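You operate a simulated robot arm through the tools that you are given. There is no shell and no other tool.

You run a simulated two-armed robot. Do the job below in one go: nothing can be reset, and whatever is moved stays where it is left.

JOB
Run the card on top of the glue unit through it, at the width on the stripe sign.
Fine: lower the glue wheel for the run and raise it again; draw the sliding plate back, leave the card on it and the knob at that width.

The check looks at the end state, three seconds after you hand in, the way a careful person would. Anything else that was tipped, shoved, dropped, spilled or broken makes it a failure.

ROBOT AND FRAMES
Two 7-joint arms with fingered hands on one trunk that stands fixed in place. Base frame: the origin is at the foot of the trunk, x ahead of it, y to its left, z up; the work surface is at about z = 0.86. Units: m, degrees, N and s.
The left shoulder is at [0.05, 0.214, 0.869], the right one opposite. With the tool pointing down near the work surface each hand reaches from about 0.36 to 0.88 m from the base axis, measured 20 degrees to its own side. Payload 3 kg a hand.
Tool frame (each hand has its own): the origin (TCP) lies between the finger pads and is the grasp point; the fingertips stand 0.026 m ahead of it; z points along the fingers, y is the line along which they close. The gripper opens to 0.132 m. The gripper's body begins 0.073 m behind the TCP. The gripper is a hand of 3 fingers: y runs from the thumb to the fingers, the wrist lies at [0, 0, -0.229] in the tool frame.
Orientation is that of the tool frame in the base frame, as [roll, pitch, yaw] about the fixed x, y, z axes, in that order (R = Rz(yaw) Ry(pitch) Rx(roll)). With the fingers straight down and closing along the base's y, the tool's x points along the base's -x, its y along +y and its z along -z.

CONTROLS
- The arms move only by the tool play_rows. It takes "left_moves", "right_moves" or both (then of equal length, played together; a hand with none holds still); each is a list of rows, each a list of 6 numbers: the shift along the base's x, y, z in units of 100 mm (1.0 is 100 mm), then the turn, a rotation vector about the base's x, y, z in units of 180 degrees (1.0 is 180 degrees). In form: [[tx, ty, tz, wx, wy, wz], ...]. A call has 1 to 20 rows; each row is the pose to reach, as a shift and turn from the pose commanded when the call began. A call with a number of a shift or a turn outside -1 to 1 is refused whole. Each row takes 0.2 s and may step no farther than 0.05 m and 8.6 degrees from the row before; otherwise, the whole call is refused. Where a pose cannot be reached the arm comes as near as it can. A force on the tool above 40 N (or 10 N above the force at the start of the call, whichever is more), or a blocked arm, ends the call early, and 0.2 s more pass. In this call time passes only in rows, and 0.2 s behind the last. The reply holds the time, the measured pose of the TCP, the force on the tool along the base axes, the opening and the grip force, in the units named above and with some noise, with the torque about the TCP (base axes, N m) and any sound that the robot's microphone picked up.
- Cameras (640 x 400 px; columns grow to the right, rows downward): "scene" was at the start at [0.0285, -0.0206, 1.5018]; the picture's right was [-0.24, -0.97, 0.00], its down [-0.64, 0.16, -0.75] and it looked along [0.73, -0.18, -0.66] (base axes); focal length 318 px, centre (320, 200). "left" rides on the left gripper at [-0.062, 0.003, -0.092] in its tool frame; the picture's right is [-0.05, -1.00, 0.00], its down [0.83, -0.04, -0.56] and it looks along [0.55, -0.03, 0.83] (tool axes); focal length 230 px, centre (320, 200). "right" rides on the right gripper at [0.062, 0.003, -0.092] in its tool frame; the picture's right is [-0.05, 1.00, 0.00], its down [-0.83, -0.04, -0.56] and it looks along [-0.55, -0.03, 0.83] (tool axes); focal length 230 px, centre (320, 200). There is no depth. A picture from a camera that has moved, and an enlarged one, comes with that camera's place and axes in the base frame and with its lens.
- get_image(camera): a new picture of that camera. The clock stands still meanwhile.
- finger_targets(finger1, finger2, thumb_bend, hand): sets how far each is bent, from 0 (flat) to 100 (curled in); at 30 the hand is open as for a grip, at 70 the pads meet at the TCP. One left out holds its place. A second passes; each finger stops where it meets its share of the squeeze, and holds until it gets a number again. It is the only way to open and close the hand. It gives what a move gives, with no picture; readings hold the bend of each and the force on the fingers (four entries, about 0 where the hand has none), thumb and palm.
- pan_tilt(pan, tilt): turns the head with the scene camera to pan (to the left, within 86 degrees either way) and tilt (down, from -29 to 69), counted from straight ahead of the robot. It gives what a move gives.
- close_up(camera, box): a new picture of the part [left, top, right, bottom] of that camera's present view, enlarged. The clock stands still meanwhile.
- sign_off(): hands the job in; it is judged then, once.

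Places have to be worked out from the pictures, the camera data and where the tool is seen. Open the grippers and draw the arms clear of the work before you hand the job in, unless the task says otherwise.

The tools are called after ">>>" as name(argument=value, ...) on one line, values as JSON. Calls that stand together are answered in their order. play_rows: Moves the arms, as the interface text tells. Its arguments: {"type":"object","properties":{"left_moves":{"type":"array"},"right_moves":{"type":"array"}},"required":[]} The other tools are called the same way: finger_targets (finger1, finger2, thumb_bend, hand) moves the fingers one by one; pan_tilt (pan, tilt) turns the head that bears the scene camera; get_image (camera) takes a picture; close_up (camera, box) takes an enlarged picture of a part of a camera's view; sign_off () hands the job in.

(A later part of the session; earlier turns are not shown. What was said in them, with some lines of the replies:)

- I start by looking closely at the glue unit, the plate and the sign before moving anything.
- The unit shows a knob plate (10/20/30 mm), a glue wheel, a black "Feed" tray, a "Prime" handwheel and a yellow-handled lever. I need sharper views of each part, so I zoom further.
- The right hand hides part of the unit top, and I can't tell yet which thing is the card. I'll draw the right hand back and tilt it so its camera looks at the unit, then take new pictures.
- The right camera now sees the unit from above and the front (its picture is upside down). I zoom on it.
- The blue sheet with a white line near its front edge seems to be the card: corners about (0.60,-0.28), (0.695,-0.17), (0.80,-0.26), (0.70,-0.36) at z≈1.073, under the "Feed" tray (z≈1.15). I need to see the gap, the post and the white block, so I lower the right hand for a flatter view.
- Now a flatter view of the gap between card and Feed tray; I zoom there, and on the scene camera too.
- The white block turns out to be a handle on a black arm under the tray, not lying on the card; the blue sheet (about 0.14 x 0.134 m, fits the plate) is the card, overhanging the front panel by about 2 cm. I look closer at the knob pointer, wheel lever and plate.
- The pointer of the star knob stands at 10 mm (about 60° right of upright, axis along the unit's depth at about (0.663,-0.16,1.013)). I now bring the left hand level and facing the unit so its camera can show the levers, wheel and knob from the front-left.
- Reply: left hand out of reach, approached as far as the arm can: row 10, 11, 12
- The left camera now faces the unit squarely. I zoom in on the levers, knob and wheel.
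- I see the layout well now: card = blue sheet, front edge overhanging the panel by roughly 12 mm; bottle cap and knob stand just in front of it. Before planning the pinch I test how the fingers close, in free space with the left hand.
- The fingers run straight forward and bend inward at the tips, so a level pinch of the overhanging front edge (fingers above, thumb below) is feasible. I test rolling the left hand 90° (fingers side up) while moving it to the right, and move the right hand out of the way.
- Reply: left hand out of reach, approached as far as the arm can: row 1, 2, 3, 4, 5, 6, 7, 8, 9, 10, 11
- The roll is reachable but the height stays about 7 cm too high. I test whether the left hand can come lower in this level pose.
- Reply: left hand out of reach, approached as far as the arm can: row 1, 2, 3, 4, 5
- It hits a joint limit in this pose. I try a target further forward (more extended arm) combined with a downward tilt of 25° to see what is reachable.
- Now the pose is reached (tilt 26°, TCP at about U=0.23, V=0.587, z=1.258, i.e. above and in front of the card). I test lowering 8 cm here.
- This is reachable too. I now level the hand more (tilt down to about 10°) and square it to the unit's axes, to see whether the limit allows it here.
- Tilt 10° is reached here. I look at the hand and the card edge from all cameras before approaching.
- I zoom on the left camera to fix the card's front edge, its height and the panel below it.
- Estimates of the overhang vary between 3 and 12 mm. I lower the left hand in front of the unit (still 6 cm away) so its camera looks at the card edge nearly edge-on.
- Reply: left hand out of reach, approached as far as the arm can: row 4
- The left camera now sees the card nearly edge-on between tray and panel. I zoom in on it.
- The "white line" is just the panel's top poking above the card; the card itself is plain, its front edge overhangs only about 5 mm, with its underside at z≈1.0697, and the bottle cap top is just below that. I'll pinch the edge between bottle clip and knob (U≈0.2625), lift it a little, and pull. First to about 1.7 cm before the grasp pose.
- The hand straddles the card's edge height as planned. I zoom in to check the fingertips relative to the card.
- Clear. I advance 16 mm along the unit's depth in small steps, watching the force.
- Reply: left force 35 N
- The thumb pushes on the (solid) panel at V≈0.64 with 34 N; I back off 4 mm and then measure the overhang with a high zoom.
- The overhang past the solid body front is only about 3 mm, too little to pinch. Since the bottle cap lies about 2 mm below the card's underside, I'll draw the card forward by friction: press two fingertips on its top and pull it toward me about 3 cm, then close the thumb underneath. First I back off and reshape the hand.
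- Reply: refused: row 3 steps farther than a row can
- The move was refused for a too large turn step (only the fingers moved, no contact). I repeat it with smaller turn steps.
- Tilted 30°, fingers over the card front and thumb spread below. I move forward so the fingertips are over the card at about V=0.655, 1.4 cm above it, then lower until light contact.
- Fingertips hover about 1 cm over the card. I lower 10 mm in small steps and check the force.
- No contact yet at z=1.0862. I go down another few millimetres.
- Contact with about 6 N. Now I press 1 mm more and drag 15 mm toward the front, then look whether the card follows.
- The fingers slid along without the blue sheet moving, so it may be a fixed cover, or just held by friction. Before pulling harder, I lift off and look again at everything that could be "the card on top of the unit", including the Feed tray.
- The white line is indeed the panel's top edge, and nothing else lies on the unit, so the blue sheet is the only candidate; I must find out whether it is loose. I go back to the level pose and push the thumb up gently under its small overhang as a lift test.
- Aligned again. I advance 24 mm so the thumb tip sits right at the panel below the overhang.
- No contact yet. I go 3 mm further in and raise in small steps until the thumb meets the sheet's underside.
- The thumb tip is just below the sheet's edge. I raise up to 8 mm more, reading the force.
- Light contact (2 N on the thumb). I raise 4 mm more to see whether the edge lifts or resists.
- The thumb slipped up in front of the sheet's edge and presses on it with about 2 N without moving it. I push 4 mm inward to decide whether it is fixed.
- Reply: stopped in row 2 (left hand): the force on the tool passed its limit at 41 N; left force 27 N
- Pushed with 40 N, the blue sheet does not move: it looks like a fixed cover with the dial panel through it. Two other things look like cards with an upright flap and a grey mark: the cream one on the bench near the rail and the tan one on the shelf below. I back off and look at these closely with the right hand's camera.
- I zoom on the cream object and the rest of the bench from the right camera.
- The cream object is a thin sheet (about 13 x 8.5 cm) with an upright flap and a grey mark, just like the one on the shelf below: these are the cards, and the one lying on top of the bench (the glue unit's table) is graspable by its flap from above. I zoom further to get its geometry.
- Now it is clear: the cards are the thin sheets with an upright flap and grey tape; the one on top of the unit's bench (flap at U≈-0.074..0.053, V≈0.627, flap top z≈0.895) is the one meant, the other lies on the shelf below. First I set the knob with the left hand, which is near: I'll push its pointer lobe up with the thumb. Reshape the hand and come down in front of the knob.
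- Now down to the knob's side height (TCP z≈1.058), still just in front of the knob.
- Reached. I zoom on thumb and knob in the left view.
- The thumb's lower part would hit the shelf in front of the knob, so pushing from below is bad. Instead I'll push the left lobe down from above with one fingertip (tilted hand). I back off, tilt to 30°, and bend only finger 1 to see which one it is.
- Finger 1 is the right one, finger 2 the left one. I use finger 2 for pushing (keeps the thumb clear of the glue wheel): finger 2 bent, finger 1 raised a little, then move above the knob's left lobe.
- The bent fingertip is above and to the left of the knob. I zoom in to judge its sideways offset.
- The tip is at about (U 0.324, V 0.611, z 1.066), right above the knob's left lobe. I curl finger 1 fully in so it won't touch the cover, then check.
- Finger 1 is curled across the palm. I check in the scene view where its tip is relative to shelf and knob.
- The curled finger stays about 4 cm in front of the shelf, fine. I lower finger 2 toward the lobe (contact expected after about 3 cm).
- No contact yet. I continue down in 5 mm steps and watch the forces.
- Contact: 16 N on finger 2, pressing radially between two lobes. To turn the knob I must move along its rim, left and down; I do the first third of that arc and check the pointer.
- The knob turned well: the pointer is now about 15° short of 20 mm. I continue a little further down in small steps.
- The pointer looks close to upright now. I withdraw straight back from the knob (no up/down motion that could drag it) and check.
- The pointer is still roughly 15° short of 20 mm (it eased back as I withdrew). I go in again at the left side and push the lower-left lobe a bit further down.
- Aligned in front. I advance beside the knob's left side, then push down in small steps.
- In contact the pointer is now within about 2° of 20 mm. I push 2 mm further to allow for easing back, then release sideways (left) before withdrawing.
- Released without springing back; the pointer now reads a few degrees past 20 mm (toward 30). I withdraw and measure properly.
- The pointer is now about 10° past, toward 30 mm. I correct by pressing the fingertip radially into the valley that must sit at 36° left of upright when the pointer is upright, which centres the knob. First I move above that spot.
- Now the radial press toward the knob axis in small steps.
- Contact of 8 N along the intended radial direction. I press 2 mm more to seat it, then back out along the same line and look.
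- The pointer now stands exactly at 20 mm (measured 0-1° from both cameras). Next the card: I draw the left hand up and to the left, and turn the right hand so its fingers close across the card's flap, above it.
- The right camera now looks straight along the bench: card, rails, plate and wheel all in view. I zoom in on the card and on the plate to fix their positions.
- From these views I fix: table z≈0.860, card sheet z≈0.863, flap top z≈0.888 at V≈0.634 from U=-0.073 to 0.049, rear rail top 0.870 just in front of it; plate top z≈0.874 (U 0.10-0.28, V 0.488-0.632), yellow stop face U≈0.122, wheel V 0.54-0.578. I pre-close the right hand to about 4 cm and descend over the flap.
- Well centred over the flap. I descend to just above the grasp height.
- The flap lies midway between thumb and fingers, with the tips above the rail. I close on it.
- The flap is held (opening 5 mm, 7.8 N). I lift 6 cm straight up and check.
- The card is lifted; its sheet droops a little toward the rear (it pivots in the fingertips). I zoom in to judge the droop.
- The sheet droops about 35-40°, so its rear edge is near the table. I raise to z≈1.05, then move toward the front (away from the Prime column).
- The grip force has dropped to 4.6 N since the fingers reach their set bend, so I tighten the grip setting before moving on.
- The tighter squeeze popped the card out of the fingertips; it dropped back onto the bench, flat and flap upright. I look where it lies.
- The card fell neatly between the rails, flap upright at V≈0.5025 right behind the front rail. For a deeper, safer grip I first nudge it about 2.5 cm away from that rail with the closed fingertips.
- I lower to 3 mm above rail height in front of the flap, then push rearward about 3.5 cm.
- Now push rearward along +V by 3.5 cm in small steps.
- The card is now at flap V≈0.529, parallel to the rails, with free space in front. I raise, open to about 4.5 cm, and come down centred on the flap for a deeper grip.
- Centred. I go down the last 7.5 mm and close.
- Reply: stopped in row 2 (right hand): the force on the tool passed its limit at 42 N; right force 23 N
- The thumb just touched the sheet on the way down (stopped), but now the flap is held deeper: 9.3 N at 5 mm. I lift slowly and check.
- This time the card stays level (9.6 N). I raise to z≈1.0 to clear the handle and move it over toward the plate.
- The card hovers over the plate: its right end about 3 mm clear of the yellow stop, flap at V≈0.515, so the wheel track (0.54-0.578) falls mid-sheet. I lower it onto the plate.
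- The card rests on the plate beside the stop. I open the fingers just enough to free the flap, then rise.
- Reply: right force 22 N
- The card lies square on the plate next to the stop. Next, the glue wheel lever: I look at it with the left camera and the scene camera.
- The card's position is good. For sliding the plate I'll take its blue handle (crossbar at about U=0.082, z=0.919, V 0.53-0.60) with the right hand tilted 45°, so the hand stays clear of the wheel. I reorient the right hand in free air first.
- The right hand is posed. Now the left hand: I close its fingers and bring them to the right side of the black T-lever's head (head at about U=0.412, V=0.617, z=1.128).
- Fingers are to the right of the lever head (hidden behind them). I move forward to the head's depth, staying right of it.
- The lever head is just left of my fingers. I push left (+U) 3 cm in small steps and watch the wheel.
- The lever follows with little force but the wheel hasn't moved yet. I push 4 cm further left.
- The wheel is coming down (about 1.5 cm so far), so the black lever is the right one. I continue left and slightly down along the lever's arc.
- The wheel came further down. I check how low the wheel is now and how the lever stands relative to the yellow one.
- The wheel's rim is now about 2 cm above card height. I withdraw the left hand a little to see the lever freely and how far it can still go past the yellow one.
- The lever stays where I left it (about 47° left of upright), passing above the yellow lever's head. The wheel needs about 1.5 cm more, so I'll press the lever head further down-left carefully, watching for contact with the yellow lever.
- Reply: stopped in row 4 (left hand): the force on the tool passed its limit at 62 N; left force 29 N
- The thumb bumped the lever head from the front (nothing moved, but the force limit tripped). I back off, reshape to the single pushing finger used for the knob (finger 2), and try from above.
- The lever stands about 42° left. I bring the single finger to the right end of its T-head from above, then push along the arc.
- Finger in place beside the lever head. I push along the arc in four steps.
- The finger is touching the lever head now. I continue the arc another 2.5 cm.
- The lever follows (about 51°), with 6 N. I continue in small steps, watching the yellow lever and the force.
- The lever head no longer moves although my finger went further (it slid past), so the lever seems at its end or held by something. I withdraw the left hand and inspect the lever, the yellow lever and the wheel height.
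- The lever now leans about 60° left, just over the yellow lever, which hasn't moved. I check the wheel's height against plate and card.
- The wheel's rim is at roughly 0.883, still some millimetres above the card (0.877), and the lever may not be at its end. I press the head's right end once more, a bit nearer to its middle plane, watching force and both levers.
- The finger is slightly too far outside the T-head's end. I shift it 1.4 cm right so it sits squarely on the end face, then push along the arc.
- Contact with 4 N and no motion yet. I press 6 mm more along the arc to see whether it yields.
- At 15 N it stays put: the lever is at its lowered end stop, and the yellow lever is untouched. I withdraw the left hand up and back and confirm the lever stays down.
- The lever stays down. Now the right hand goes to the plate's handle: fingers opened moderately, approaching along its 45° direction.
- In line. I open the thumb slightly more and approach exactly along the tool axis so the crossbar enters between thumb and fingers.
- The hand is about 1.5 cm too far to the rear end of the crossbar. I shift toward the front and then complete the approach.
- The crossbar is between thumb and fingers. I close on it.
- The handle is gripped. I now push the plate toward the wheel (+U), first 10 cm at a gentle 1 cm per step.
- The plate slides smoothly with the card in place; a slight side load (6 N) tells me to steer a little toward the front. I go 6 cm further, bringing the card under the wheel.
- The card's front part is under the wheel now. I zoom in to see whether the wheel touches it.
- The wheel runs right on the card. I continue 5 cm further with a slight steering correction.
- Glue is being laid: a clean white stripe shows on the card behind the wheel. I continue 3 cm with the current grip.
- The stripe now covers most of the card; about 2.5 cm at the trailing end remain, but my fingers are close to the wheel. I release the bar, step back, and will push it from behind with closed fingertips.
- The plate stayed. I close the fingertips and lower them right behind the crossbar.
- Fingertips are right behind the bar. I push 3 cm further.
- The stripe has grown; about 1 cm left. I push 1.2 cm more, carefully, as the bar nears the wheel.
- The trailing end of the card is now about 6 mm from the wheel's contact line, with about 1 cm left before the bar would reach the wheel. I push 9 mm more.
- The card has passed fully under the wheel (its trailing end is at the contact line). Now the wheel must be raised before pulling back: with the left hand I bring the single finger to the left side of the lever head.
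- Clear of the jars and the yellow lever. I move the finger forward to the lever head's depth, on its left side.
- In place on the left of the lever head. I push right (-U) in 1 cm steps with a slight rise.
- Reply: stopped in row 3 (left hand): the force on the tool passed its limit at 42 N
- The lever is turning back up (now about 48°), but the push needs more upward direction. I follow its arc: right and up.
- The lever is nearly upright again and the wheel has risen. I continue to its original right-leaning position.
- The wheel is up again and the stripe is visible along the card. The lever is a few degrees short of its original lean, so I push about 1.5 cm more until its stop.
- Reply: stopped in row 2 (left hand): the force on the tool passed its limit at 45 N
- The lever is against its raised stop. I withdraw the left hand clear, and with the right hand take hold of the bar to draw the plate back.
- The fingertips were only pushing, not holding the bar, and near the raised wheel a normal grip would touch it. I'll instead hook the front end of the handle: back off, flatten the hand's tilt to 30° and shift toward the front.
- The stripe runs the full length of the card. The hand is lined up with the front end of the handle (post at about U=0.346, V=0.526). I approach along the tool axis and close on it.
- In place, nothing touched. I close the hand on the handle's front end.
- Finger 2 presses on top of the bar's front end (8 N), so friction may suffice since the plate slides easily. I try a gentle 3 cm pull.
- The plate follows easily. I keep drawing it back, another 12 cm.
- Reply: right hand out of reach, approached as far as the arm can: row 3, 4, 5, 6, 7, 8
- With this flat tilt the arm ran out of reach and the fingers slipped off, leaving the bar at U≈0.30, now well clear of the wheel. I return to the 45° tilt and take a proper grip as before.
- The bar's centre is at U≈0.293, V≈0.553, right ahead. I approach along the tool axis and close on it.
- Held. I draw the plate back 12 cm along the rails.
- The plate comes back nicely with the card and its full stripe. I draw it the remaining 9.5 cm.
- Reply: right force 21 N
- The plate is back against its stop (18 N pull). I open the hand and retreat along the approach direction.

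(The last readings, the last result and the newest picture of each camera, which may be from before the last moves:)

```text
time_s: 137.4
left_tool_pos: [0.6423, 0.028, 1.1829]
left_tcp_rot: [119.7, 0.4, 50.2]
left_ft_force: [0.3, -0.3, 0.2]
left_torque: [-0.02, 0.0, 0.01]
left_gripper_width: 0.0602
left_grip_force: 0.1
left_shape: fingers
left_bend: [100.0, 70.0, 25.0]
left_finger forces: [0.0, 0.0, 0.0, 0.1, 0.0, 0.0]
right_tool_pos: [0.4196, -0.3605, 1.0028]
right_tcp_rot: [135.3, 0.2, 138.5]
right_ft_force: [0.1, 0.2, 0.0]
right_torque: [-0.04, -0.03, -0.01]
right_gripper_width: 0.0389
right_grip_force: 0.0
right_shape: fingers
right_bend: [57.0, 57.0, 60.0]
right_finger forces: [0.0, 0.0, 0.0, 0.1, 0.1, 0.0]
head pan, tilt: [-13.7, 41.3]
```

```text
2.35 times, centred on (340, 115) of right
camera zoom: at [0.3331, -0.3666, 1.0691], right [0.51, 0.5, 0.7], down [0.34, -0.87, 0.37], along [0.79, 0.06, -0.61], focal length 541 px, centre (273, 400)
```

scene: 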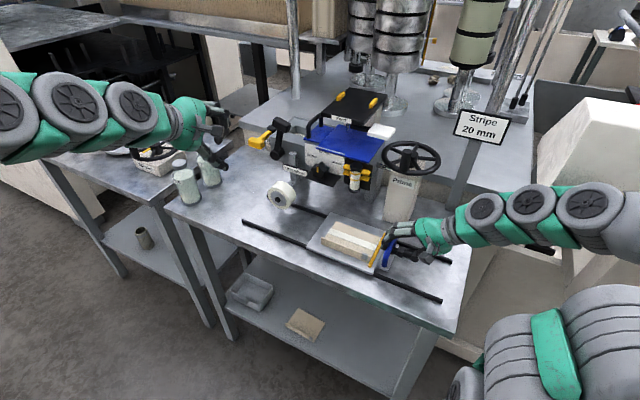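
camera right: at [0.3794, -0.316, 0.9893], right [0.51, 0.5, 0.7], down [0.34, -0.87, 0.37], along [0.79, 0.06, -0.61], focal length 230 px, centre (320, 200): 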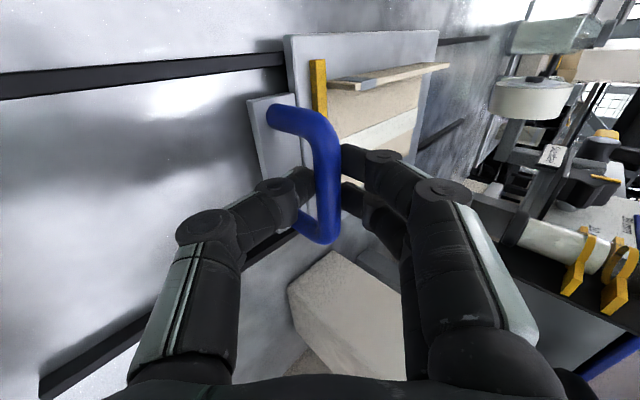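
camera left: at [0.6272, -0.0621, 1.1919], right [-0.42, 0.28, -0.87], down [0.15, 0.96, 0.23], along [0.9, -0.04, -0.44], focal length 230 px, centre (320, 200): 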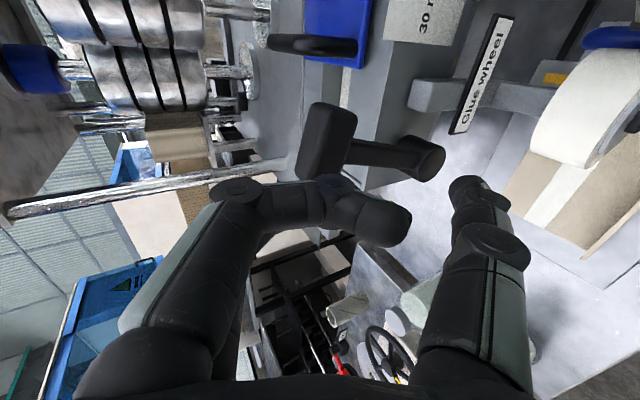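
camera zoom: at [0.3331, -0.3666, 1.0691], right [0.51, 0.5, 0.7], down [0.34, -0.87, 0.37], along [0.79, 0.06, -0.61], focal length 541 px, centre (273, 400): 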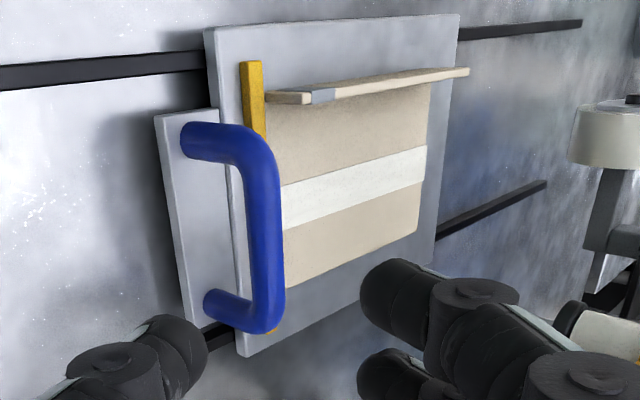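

Everything looks right: plate back at its start, card on it with a full stripe. I verify knob, lever and wheel closely.

>>> close_up(camera="scene", box=[230, 100, 350, 220])

>>> close_up(camera="scene", box=[295, 140, 355, 190])

>>> close_up(camera="scene", box=[300, 80, 440, 200])

>>> close_up(camera="scene", box=[20, 80, 260, 230])

```text
3.33 times, centred on (290, 160) of scene
camera zoom: at [0.0284, -0.0205, 1.5018], right [-0.24, -0.97, 0.0], down [-0.64, 0.16, -0.75], along [0.73, -0.18, -0.66], focal length 1061 px, centre (420, 333)
```

zoom: 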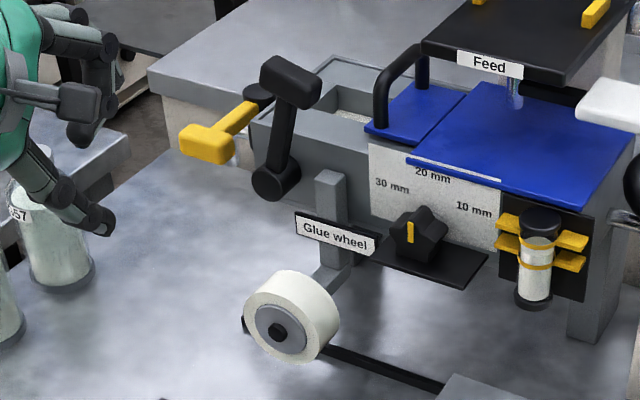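

```text
8.00 times, centred on (325, 165) of scene
camera zoom: at [0.0284, -0.0205, 1.5018], right [-0.24, -0.97, 0.0], down [-0.64, 0.16, -0.75], along [0.73, -0.18, -0.66], focal length 2547 px, centre (280, 480)
```

zoom: 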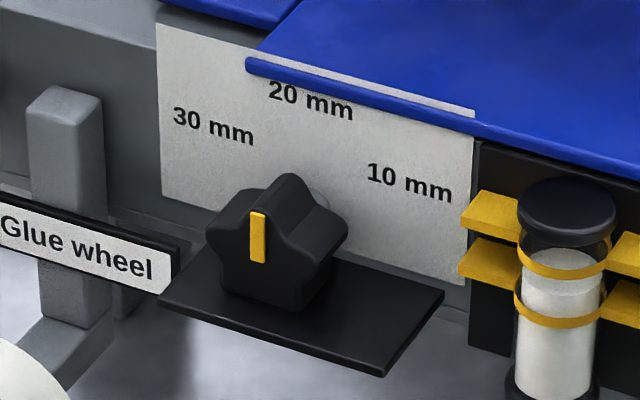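

```text
3.33 times, centred on (370, 140) of scene
camera zoom: at [0.0284, -0.0205, 1.5018], right [-0.24, -0.97, 0.0], down [-0.64, 0.16, -0.75], along [0.73, -0.18, -0.66], focal length 1061 px, centre (153, 400)
```

zoom: 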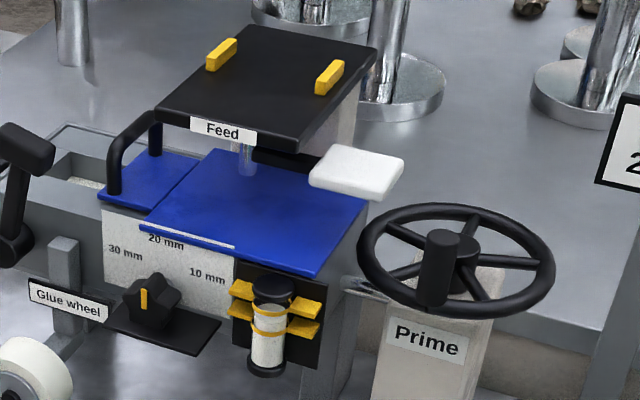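

```text
2.67 times, centred on (140, 155) of scene
camera zoom: at [0.0284, -0.0205, 1.5018], right [-0.24, -0.97, 0.0], down [-0.64, 0.16, -0.75], along [0.73, -0.18, -0.66], focal length 849 px, centre (800, 320)
```

zoom: 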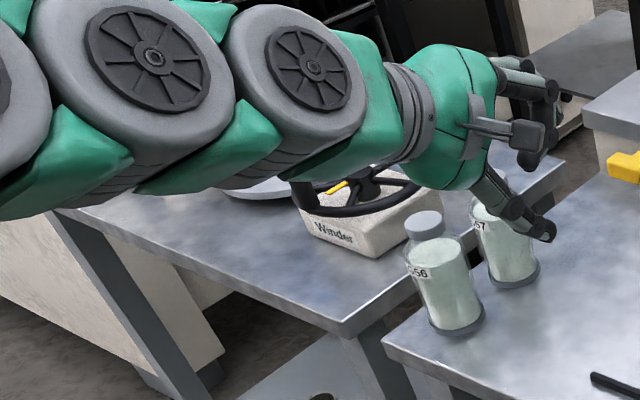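

All matches the start except as wanted: knob at 20 mm, lever and wheel back up exactly as before, jars and other parts untouched. I open both hands and draw the arms clear.

>>> play_rows(left_moves=[[-0.2, 0.12, 0.12, 0, 0, 0], [-0.4, 0.24, 0.24, 0, 0, 0], [-0.6, 0.36, 0.36, 0, 0, 0], [-0.8, 0.48, 0.48, 0, 0, 0], [-1.0, 0.6, 0.6, 0, 0, 0]], right_moves=[[-0.08, -0.1, 0.2, 0, 0, 0], [-0.16, -0.2, 0.4, 0, 0, 0], [-0.24, -0.3, 0.6, 0, 0, 0], [-0.32, -0.4, 0.8, 0, 0, 0], [-0.4, -0.5, 1.0, 0, 0, 0]])

>>> finger_targets(hand="left", finger1=30, finger2=30, thumb_bend=30)

>>> finger_targets(hand="right", finger1=30, finger2=30, thumb_bend=30)

>>> get_image(camera="scene")

>>> close_up(camera="scene", box=[230, 90, 480, 310])

```text
time_s: 138.6
left_tool_pos: [0.5415, 0.0893, 1.2424]
left_tcp_rot: [119.7, 0.4, 50.3]
left_ft_force: [1.4, 0.5, 0.3]
left_torque: [0.0, 0.01, 0.01]
left_gripper_width: 0.0601
left_grip_force: 0.1
left_shape: fingers
left_bend: [100.0, 70.0, 25.0]
left_finger forces: [0.0, 0.1, 0.0, 0.1, 0.1, 0.1]
right_tool_pos: [0.3811, -0.4113, 1.1038]
right_tcp_rot: [135.2, 0.1, 138.5]
right_ft_force: [0.1, 0.0, -0.9]
right_torque: [-0.06, -0.02, -0.01]
right_gripper_width: 0.0391
right_grip_force: 0.1
right_shape: fingers
right_bend: [57.0, 57.0, 60.0]
right_finger forces: [0.0, 0.1, 0.1, 0.1, 0.0, 0.1]
head pan, tilt: [-13.7, 41.3]
```

```text
time_s: 139.6
left_tool_pos: [0.5413, 0.0889, 1.2427]
left_tcp_rot: [119.6, 0.4, 50.2]
left_ft_force: [-0.8, 0.7, 0.4]
left_torque: [0.01, 0.0, 0.01]
left_gripper_width: 0.1346
left_grip_force: 0.2
left_shape: fingers
left_bend: [30.0, 30.0, 30.0]
left_finger forces: [0.0, 0.1, 0.1, 0.0, 0.0, 0.0]
right_tool_pos: [0.382, -0.4109, 1.1045]
right_tcp_rot: [135.2, 0.2, 138.6]
right_ft_force: [-0.3, 0.3, -0.1]
right_torque: [0.03, -0.01, 0.01]
right_gripper_width: 0.0392
right_grip_force: 0.0
right_shape: fingers
right_bend: [57.0, 57.0, 60.0]
right_finger forces: [0.0, 0.1, 0.0, 0.1, 0.0, 0.1]
head pan, tilt: [-13.7, 41.3]
```

```text
time_s: 140.6
left_tool_pos: [0.5425, 0.0899, 1.2428]
left_tcp_rot: [119.6, 0.4, 50.2]
left_ft_force: [0.1, -0.2, 0.5]
left_torque: [0.04, -0.04, 0.03]
left_gripper_width: 0.1345
left_grip_force: 0.0
left_shape: fingers
left_bend: [30.0, 30.0, 30.0]
left_finger forces: [0.0, 0.0, 0.1, 0.0, 0.0, 0.1]
right_tool_pos: [0.3817, -0.4099, 1.1027]
right_tcp_rot: [135.2, 0.2, 138.5]
right_ft_force: [-0.2, 0.5, -0.4]
right_torque: [-0.02, 0.0, -0.02]
right_gripper_width: 0.1339
right_grip_force: 0.1
right_shape: fingers
right_bend: [30.0, 30.0, 30.0]
right_finger forces: [0.0, 0.1, 0.0, 0.1, 0.0, 0.0]
head pan, tilt: [-13.7, 41.3]
```

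```text
taken
```

scene: 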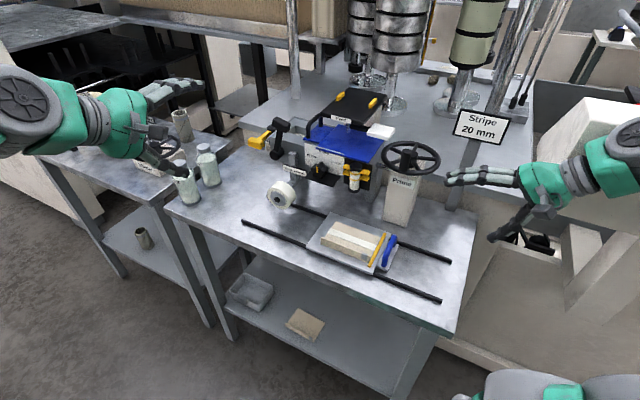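

```text
1.82 times, centred on (355, 200) of scene
camera zoom: at [0.0285, -0.0206, 1.5018], right [-0.24, -0.97, 0.0], down [-0.64, 0.16, -0.75], along [0.73, -0.18, -0.66], focal length 579 px, centre (256, 200)
```

zoom: 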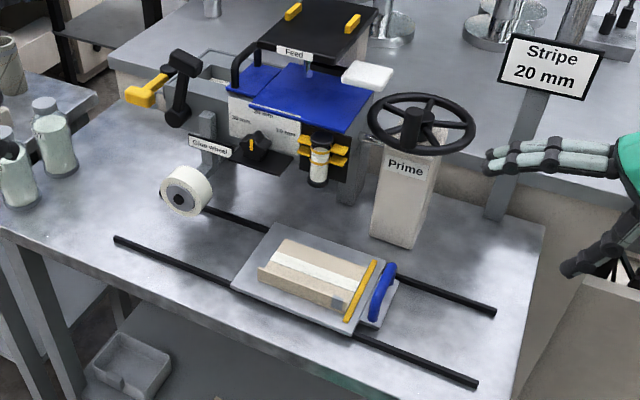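

The card lies on the drawn-back plate with its 20 mm stripe, the knob is at 20 mm, the wheel is raised, and both open hands are clear of the work. I hand the job in.

>>> sign_off()

```text
The job is handed in.
```

I ran the card through the glue unit at 20 mm, the width on the stripe sign, and handed the job in. I don't have the check's result.

- **Card:** it lies on the sliding plate with a glue stripe along its whole length. I took "the card" to be the sheet with the upright flap lying on the bench top beside the unit. Nothing loose lay on the machine itself, and another card like it is on the shelf below.
- **Knob:** it points at 20 mm. I measured it within about a degree from two cameras.
- **Glue wheel:** I lowered it with the black lever for the run and raised it afterwards. Lever and wheel are back where they started.
- **Plate:** it is drawn back against its stop, in its starting position.
- **Mishaps:** the card slipped from the fingers once and dropped flat onto the bench. I then nudged it clear of a rail and picked it up again. Before I found the real card I pressed on the blue cover, and later I bumped the black lever's head and hit the force limit. Neither showed any change.
- **Surroundings:** the jars, the yellow lever and the other parts look unmoved in the pictures. Both hands are open and clear of the bench.
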